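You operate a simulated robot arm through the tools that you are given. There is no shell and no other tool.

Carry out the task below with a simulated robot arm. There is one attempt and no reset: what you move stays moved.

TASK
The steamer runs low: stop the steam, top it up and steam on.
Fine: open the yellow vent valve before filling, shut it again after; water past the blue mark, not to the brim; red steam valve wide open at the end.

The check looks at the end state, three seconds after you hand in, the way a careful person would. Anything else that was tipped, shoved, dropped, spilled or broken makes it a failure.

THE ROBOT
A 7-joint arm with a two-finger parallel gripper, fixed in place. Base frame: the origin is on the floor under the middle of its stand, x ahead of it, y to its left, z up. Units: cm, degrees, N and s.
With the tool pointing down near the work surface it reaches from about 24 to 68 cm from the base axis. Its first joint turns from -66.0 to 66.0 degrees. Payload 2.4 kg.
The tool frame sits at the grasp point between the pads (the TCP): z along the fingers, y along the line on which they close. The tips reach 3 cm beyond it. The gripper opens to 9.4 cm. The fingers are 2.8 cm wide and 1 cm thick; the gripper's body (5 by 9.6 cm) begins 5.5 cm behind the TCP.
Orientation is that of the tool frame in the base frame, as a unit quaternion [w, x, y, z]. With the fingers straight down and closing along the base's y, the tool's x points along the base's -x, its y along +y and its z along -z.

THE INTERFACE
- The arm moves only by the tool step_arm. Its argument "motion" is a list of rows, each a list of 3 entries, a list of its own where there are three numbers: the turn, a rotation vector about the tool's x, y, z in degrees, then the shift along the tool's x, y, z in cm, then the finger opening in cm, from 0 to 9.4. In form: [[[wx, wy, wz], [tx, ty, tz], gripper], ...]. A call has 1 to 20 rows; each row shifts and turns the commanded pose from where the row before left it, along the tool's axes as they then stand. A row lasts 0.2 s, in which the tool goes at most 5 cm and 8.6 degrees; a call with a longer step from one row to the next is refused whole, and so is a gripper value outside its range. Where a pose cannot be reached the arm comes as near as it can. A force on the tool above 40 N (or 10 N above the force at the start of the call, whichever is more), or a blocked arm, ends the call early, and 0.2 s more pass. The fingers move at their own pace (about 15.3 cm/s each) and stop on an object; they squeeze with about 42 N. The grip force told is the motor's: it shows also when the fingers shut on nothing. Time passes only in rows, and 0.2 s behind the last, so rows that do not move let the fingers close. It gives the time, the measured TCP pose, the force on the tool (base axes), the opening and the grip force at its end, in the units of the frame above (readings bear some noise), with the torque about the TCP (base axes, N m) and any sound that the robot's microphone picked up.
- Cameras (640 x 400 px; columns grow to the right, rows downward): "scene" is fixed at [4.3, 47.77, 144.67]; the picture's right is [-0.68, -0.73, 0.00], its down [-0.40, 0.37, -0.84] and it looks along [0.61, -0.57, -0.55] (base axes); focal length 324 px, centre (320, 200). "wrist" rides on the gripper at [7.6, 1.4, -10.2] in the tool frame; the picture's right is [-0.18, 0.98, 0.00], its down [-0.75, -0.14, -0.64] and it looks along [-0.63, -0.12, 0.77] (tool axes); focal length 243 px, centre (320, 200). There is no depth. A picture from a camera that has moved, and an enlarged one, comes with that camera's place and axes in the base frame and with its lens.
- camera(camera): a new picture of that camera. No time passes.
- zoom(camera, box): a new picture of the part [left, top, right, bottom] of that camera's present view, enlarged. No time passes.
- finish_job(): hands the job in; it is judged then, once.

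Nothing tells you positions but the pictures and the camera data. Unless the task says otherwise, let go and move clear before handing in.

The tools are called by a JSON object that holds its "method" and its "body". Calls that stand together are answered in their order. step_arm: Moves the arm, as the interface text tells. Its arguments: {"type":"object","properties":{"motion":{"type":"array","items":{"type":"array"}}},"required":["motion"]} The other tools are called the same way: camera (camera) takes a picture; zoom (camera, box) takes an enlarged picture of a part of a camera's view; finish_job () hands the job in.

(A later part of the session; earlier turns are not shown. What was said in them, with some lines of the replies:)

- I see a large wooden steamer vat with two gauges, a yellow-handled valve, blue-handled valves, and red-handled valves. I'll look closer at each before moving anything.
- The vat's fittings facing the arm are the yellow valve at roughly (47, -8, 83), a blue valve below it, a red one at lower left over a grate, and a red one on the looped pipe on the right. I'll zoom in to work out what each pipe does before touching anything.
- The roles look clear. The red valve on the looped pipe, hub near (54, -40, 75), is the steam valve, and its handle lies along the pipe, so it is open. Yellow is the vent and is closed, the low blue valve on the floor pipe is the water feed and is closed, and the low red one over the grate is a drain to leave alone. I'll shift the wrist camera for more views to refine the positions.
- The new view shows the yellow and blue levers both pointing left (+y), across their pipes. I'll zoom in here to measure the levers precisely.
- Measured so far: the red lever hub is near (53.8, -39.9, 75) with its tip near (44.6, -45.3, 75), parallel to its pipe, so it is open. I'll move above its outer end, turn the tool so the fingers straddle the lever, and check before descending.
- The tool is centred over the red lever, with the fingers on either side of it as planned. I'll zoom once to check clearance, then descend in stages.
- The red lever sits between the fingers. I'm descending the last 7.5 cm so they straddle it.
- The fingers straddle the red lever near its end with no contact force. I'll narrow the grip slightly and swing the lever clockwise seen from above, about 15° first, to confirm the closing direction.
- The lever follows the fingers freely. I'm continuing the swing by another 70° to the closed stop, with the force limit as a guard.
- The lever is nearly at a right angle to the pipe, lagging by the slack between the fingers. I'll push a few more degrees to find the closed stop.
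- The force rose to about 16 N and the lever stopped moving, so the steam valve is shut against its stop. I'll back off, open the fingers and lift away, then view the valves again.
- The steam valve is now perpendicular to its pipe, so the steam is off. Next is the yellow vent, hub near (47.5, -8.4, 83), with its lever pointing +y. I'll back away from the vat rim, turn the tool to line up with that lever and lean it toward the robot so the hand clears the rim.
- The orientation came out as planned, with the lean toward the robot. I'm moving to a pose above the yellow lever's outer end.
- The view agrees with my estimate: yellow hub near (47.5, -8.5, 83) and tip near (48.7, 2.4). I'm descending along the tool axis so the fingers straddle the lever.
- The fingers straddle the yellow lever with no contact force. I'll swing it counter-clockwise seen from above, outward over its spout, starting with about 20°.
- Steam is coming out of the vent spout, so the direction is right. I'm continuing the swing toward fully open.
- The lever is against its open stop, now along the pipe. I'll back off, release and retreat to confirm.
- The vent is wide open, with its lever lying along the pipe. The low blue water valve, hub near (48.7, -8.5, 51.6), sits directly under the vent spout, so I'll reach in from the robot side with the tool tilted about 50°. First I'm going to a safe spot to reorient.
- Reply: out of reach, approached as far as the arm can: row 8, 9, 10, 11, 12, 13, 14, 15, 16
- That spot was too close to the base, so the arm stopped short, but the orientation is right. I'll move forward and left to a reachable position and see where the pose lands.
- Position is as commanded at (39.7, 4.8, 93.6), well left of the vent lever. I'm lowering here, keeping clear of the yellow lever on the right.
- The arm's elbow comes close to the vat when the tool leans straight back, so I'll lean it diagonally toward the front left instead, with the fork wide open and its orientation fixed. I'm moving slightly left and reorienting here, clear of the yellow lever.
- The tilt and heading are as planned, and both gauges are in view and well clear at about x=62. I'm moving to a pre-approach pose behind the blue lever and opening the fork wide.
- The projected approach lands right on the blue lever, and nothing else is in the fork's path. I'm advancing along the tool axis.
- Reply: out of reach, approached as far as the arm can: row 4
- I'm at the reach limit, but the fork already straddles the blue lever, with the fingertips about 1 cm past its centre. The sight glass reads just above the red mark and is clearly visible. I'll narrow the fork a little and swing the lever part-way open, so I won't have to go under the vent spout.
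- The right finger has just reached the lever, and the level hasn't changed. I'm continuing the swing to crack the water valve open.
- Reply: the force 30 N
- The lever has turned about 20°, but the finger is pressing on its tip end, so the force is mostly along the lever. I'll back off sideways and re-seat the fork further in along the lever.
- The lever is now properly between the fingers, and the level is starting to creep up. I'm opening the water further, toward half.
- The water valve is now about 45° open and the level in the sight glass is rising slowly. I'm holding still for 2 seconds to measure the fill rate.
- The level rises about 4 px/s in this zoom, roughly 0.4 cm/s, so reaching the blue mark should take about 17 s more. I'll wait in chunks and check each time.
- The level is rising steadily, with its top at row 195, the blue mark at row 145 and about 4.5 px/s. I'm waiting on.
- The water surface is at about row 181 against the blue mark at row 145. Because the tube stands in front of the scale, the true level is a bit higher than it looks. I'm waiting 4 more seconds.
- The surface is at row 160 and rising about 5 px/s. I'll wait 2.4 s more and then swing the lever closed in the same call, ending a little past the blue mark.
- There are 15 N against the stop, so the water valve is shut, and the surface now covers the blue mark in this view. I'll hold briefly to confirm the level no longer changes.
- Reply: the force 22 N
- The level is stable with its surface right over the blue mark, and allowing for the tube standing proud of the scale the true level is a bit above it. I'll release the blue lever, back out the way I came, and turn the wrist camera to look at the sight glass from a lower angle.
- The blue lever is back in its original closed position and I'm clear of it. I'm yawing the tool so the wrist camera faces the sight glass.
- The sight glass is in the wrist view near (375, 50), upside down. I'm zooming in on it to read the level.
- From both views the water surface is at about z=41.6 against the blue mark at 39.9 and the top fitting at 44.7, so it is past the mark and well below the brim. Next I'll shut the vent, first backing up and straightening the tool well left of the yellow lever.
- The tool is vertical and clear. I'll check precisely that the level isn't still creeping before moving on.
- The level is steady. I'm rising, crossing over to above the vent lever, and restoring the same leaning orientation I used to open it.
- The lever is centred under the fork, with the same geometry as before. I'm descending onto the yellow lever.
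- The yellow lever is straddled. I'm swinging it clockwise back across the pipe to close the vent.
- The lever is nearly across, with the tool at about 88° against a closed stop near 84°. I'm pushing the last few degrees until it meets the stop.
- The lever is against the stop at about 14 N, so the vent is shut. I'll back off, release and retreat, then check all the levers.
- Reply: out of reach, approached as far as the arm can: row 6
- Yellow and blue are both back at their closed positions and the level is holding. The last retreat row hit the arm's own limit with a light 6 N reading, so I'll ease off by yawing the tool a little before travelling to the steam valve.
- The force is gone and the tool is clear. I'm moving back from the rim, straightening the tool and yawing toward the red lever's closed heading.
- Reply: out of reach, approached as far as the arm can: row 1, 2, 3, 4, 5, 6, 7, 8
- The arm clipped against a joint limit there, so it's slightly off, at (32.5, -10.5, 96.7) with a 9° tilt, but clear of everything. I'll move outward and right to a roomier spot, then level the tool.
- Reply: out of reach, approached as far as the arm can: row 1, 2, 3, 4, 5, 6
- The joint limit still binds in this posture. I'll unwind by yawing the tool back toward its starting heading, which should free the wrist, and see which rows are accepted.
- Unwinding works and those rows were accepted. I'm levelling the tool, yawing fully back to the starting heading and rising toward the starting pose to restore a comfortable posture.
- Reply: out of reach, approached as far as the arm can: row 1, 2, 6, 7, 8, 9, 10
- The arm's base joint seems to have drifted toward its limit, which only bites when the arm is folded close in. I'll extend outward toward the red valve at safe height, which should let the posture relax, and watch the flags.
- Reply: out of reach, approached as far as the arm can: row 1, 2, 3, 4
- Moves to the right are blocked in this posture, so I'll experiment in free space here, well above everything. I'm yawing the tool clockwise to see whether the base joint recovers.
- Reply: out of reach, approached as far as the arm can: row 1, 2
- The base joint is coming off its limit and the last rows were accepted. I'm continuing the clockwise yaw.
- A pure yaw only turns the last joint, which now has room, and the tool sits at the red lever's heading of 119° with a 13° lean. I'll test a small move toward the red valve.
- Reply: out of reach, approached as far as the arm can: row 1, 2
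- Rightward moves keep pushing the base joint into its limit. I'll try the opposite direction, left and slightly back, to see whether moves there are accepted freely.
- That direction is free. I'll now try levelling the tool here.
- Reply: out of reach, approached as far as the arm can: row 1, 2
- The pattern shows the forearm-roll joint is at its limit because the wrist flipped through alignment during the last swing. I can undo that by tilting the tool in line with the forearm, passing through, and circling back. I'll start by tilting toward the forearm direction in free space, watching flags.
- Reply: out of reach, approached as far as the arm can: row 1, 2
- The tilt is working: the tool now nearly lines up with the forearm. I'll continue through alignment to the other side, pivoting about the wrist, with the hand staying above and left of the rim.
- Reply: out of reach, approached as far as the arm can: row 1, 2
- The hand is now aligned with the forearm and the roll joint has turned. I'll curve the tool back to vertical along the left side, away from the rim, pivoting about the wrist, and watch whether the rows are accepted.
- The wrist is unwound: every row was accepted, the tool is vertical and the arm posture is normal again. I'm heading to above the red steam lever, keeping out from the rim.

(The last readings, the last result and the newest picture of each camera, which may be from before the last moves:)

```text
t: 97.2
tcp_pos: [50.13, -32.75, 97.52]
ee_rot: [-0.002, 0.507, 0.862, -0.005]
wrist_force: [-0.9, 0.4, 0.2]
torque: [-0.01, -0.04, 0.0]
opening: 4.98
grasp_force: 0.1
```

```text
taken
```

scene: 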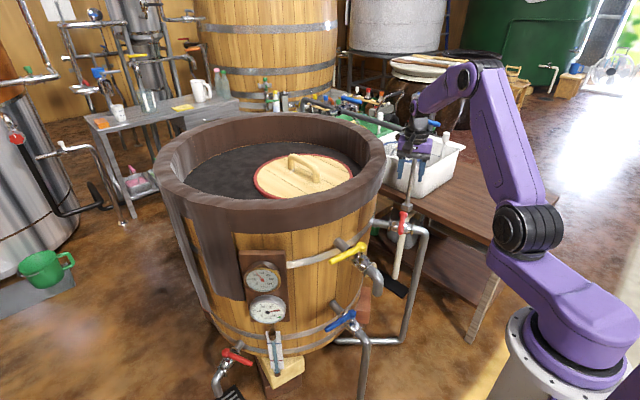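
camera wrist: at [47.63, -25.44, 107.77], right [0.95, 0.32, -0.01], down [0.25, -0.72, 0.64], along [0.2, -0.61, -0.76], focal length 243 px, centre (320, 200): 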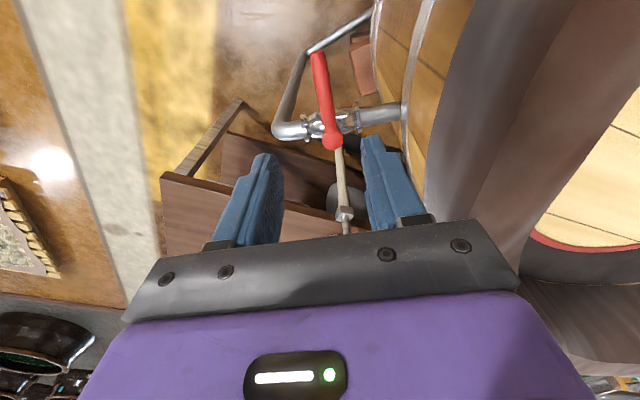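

I'm exactly where I left the red lever, with the same view as before. I'm descending to straddle it.

{"method": "step_arm", "body": {"motion": [[[0, 0, 0], [0, 0, 3.7], 5], [[0, 0, 0], [0, 0, 3.7], 5], [[0, 0, 0], [0, 0, 3.7], 5], [[0, 0, 0], [0, 0, 3.7], 5], [[0, 0, 0], [0, 0, 3.6], 5], [[0, 0, 0], [0, 0, 3.6], 5], [[0, 0, 0], [0, 0, 0], 5]]}}

{"method": "camera", "body": {"camera": "wrist"}}

{"method": "zoom", "body": {"camera": "scene", "box": [360, 170, 472, 240]}}

```text
t: 98.8
tcp_pos: [49.98, -32.92, 75.51]
ee_rot: [-0.001, 0.506, 0.862, -0.006]
wrist_force: [-0.5, -0.1, -0.4]
torque: [0.0, 0.0, -0.03]
opening: 5.0
grasp_force: 0.1
```

```text
taken
camera wrist: at [47.42, -25.7, 85.65], right [0.95, 0.32, -0.01], down [0.25, -0.72, 0.65], along [0.2, -0.61, -0.76], focal length 243 px, centre (320, 200)
```

wrist: 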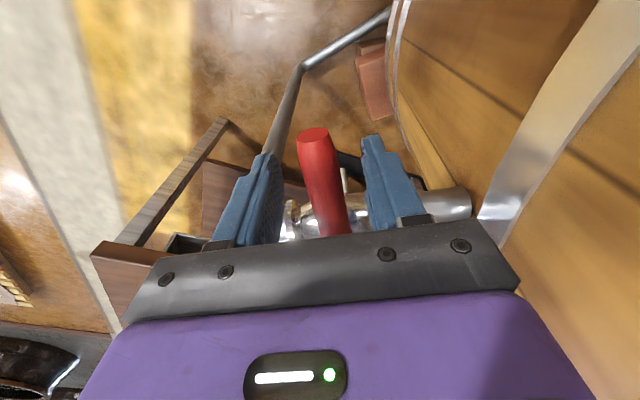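

```text
5.71 times, centred on (416, 205) of scene
camera zoom: at [4.3, 47.77, 144.67], right [-0.68, -0.73, 0.0], down [-0.4, 0.37, -0.84], along [0.61, -0.57, -0.55], focal length 1852 px, centre (-229, 171)
```

zoom: 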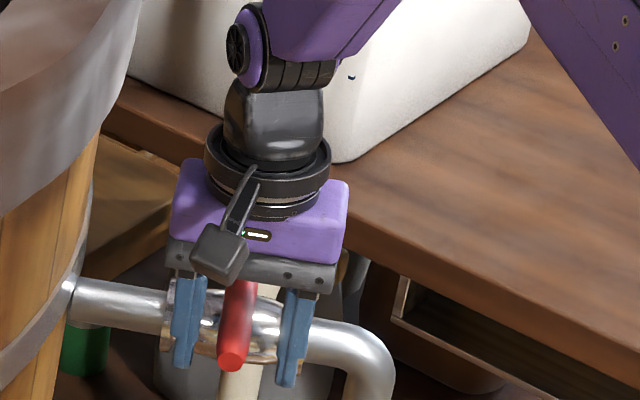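

The red lever is straddled as before. I'm narrowing the grip and swinging it counter-clockwise back in line with its pipe to turn the steam on.

{"method": "step_arm", "body": {"motion": [[[0, 0, 0], [0, 0, 0], 2.7], [[0, 0, 0], [0, 0, 0], 2.7], [[0, 0, -7], [-0.05, -1.0, 0], 2.7], [[0, 0, -7], [-0.05, -1.0, 0], 2.7], [[0, 0, -7], [-0.05, -1.0, 0], 2.7], [[0, 0, -7], [-0.05, -1.0, 0], 2.7], [[0, 0, -7], [-0.05, -1.0, 0], 2.7], [[0, 0, -7], [-0.05, -1.0, 0], 2.7], [[0, 0, -7], [-0.05, -1.0, 0], 2.7], [[0, 0, -7], [-0.05, -1.0, 0], 2.7], [[0, 0, -7], [-0.05, -1.0, 0], 2.7], [[0, 0, -7], [-0.05, -1.0, 0], 2.7], [[0, 0, -7], [-0.05, -1.0, 0], 2.7], [[0, 0, -7], [-0.05, -1.0, 0], 2.7], [[0, 0, 0], [0, 0, 0], 2.7]]}}

{"method": "camera", "body": {"camera": "wrist"}}

{"method": "zoom", "body": {"camera": "scene", "box": [360, 170, 472, 240]}}

```text
t: 102.0
tcp_pos: [46.3, -43.24, 75.61]
ee_rot: [-0.005, -0.202, 0.979, -0.002]
wrist_force: [-1.4, 1.5, -1.2]
torque: [-0.02, 0.03, -0.01]
opening: 2.76
grasp_force: 0.7
```

```text
taken
camera wrist: at [38.7, -45.04, 85.95], right [-0.22, 0.98, -0.01], down [0.75, 0.17, 0.63], along [0.62, 0.14, -0.77], focal length 243 px, centre (320, 200)
```

wrist: 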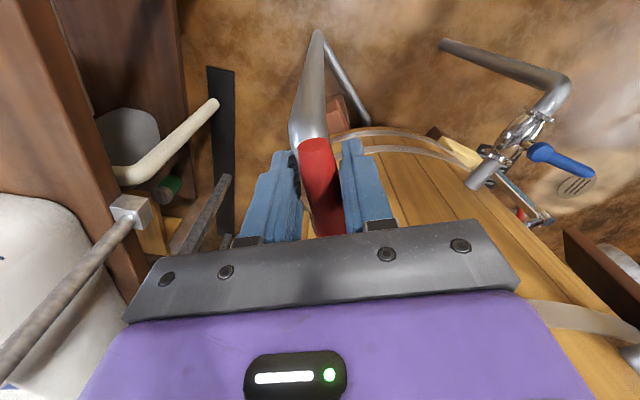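

```text
5.71 times, centred on (416, 205) of scene
camera zoom: at [4.29, 47.77, 144.67], right [-0.68, -0.73, 0.0], down [-0.4, 0.37, -0.84], along [0.61, -0.57, -0.55], focal length 1852 px, centre (-229, 171)
```

zoom: 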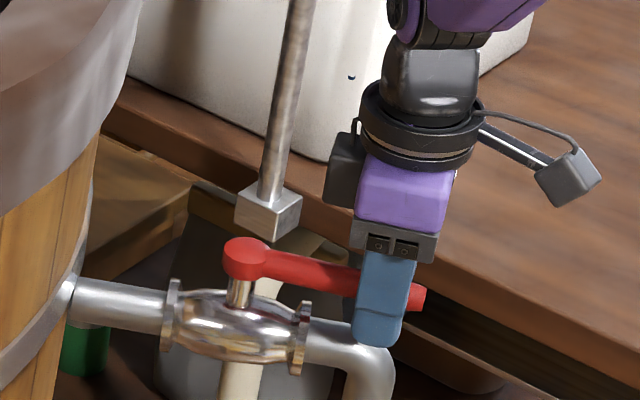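

Nearly there, with the tool at about 203° against an open stop near 209°. I'm pushing the last degrees to the open stop.

{"method": "step_arm", "body": {"motion": [[[0, 0, -3.3], [-0.02, -0.48, 0], 2.7], [[0, 0, -3.3], [-0.02, -0.48, 0], 2.7], [[0, 0, -3.3], [-0.02, -0.48, 0], 2.7], [[0, 0, 0], [0, 0, 0], 2.7]]}}

{"method": "camera", "body": {"camera": "wrist"}}

{"method": "zoom", "body": {"camera": "scene", "box": [360, 170, 472, 240]}}

```text
t: 103.0
tcp_pos: [46.93, -44.35, 75.62]
ee_rot: [-0.005, -0.285, 0.958, -0.001]
wrist_force: [-7.3, 11.5, 7.2]
torque: [0.02, 0.25, -0.17]
opening: 3.5
grasp_force: 6.6
```

```text
taken
camera wrist: at [39.84, -47.43, 85.95], right [-0.38, 0.92, 0.0], down [0.71, 0.3, 0.63], along [0.58, 0.24, -0.77], focal length 243 px, centre (320, 200)
```

wrist: 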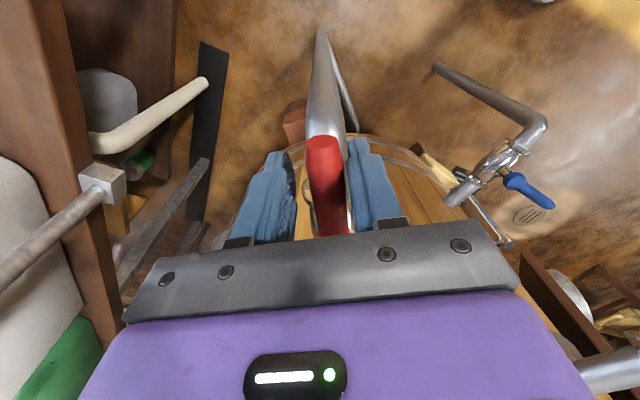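

```text
5.71 times, centred on (416, 205) of scene
camera zoom: at [4.27, 47.8, 144.66], right [-0.68, -0.73, 0.0], down [-0.4, 0.37, -0.84], along [0.61, -0.57, -0.55], focal length 1852 px, centre (-229, 171)
```

zoom: 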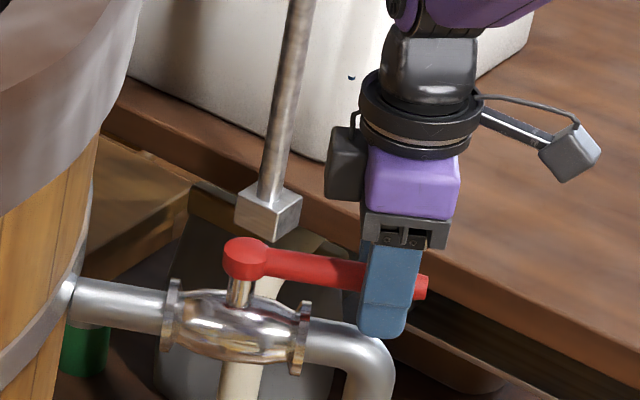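

The lever is against the open stop at about 14 N and looks the same as at the start. I'll back off, release, rise clear and check everything.

{"method": "step_arm", "body": {"motion": [[[0, 0, 3.5], [0, 0.5, 0], 3.8], [[0, 0, 0], [0, 0, 0], 5], [[0, 0, 0], [0, 0, -3], 5], [[0, 0, 0], [0, 0, -4], 5], [[0, 0, 0], [0, 0, -4], 5], [[0, 0, 0], [0, 0, -4], 5], [[0, 0, 0], [0, 0, -4], 5], [[0, 0, 0], [0, 0, 0], 5]]}}

{"method": "camera", "body": {"camera": "wrist"}}

{"method": "camera", "body": {"camera": "scene"}}

{"method": "zoom", "body": {"camera": "scene", "box": [220, 210, 440, 400]}}

{"method": "zoom", "body": {"camera": "scene", "box": [265, 330, 297, 350]}}

{"method": "zoom", "body": {"camera": "scene", "box": [360, 190, 450, 246]}}

```text
t: 104.8
tcp_pos: [46.82, -43.95, 94.61]
ee_rot: [-0.005, -0.255, 0.967, -0.002]
wrist_force: [0.5, 0.8, -0.6]
torque: [0.0, -0.01, 0.0]
opening: 5.01
grasp_force: 0.0
```

```text
taken
camera wrist: at [39.54, -46.52, 104.92], right [-0.33, 0.95, 0.0], down [0.73, 0.25, 0.63], along [0.6, 0.2, -0.77], focal length 243 px, centre (320, 200)
```

wrist: 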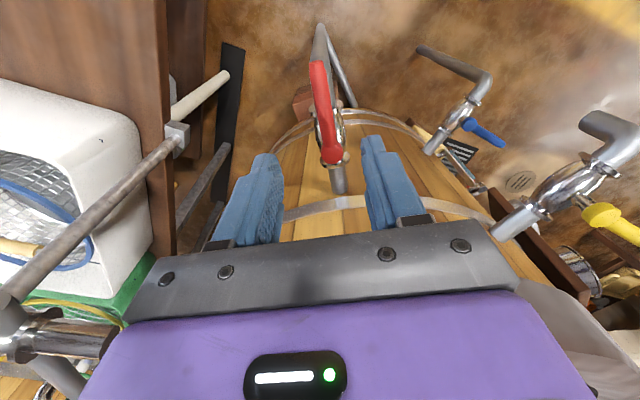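

```text
taken
```

scene: 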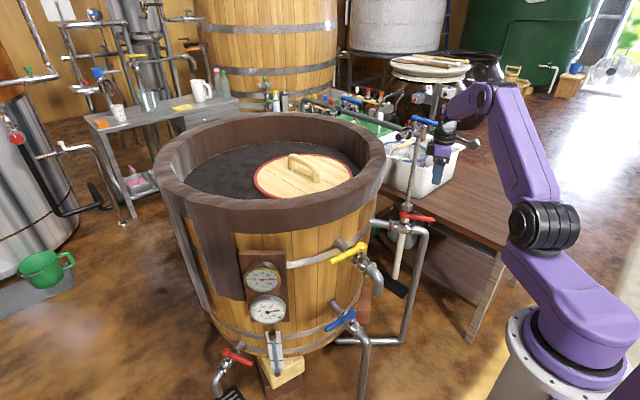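

```text
2.11 times, centred on (330, 305) of scene
camera zoom: at [4.3, 47.77, 144.67], right [-0.68, -0.73, 0.0], down [-0.4, 0.37, -0.84], along [0.61, -0.57, -0.55], focal length 682 px, centre (299, -21)
```

zoom: 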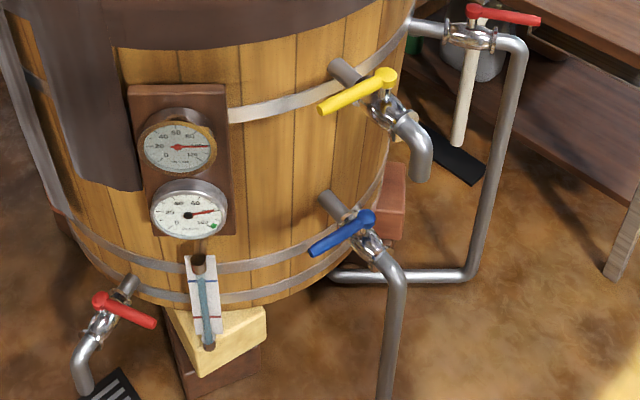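

```text
16.00 times, centred on (281, 340) of scene
camera zoom: at [4.3, 47.77, 144.67], right [-0.68, -0.73, 0.0], down [-0.4, 0.37, -0.84], along [0.61, -0.57, -0.55], focal length 5184 px, centre (944, -2040)
```

zoom: 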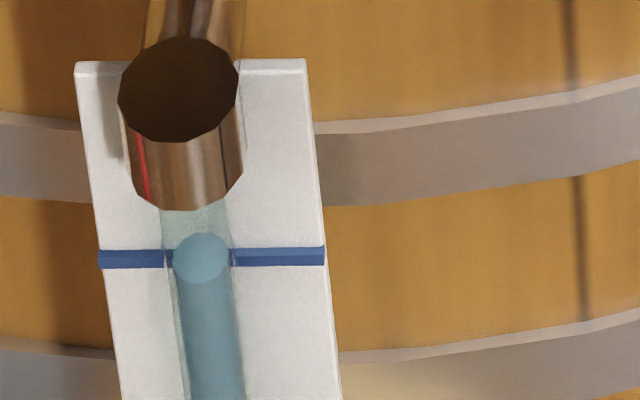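

```text
7.11 times, centred on (405, 218) of scene
camera zoom: at [4.3, 47.77, 144.67], right [-0.68, -0.73, 0.0], down [-0.4, 0.37, -0.84], along [0.61, -0.57, -0.55], focal length 2304 px, centre (-284, 72)
```

zoom: 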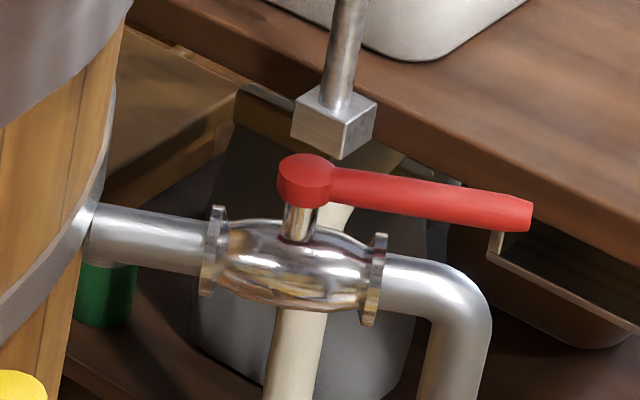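

The steam lever matches its original open position, the main gauge is back near 100, yellow and blue are closed, and the level is steady past the blue mark. I'll withdraw the arm a little more and take a last look.

{"method": "step_arm", "body": {"motion": [[[0, 0, 0], [1.5, 0.5, -3], 5], [[0, 0, 0], [2, 1, -3], 5], [[0, 0, 0], [2, 1, -2], 5], [[0, 0, 0], [0, 0, 0], 5], [[0, 0, 0], [0, 0, 0], 5], [[0, 0, 0], [0, 0, 0], 5]]}}

{"method": "camera", "body": {"camera": "scene"}}

{"method": "zoom", "body": {"camera": "scene", "box": [220, 210, 440, 400]}}

```text
t: 106.2
tcp_pos: [40.68, -44.54, 102.76]
ee_rot: [-0.004, -0.255, 0.967, -0.002]
wrist_force: [0.4, 0.0, 0.8]
torque: [-0.03, 0.0, 0.02]
opening: 5.02
grasp_force: 0.1
```

```text
taken
```

scene: 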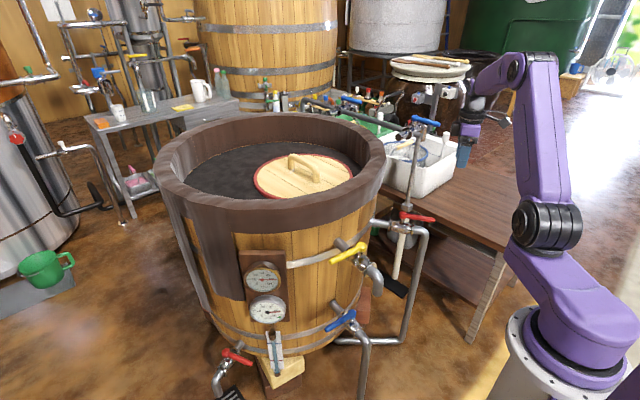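

```text
2.11 times, centred on (330, 305) of scene
camera zoom: at [4.3, 47.77, 144.67], right [-0.68, -0.73, 0.0], down [-0.4, 0.37, -0.84], along [0.61, -0.57, -0.55], focal length 682 px, centre (299, -21)
```

zoom: 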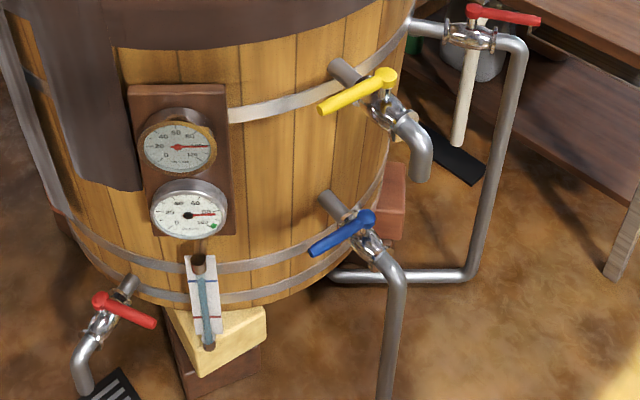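

Everything is in its final state: the steam valve is wide open along its pipe, the vent and water feed are shut across theirs, and the water stands past the blue mark below the brim. Nothing else looks disturbed and the arm is clear, so I'm handing in.

{"method": "finish_job", "body": {}}

```text
The job is handed in.
```

The steamer is topped up and steaming again, and the job is handed in.

- **Steam:** I shut the red steam valve before filling. It is now back against its open stop, in line with its pipe, and the upper gauge has returned to about 100.
- **Vent:** I opened the yellow valve before filling and shut it against its stop afterwards.
- **Water:** I filled through the low blue valve, then shut it. From two camera angles, I estimate the level at about 1.7 cm above the blue mark and about 3 cm below the top of the sight glass. It stayed steady after I closed the valve.

Partway through, after I had shut the vent, the arm reached its own limits. I read a light push of about 6 N, most likely the arm against itself, so I moved it clear and repositioned it before reopening the steam. In the last pictures nothing else looked moved, and the arm is clear of the vat.
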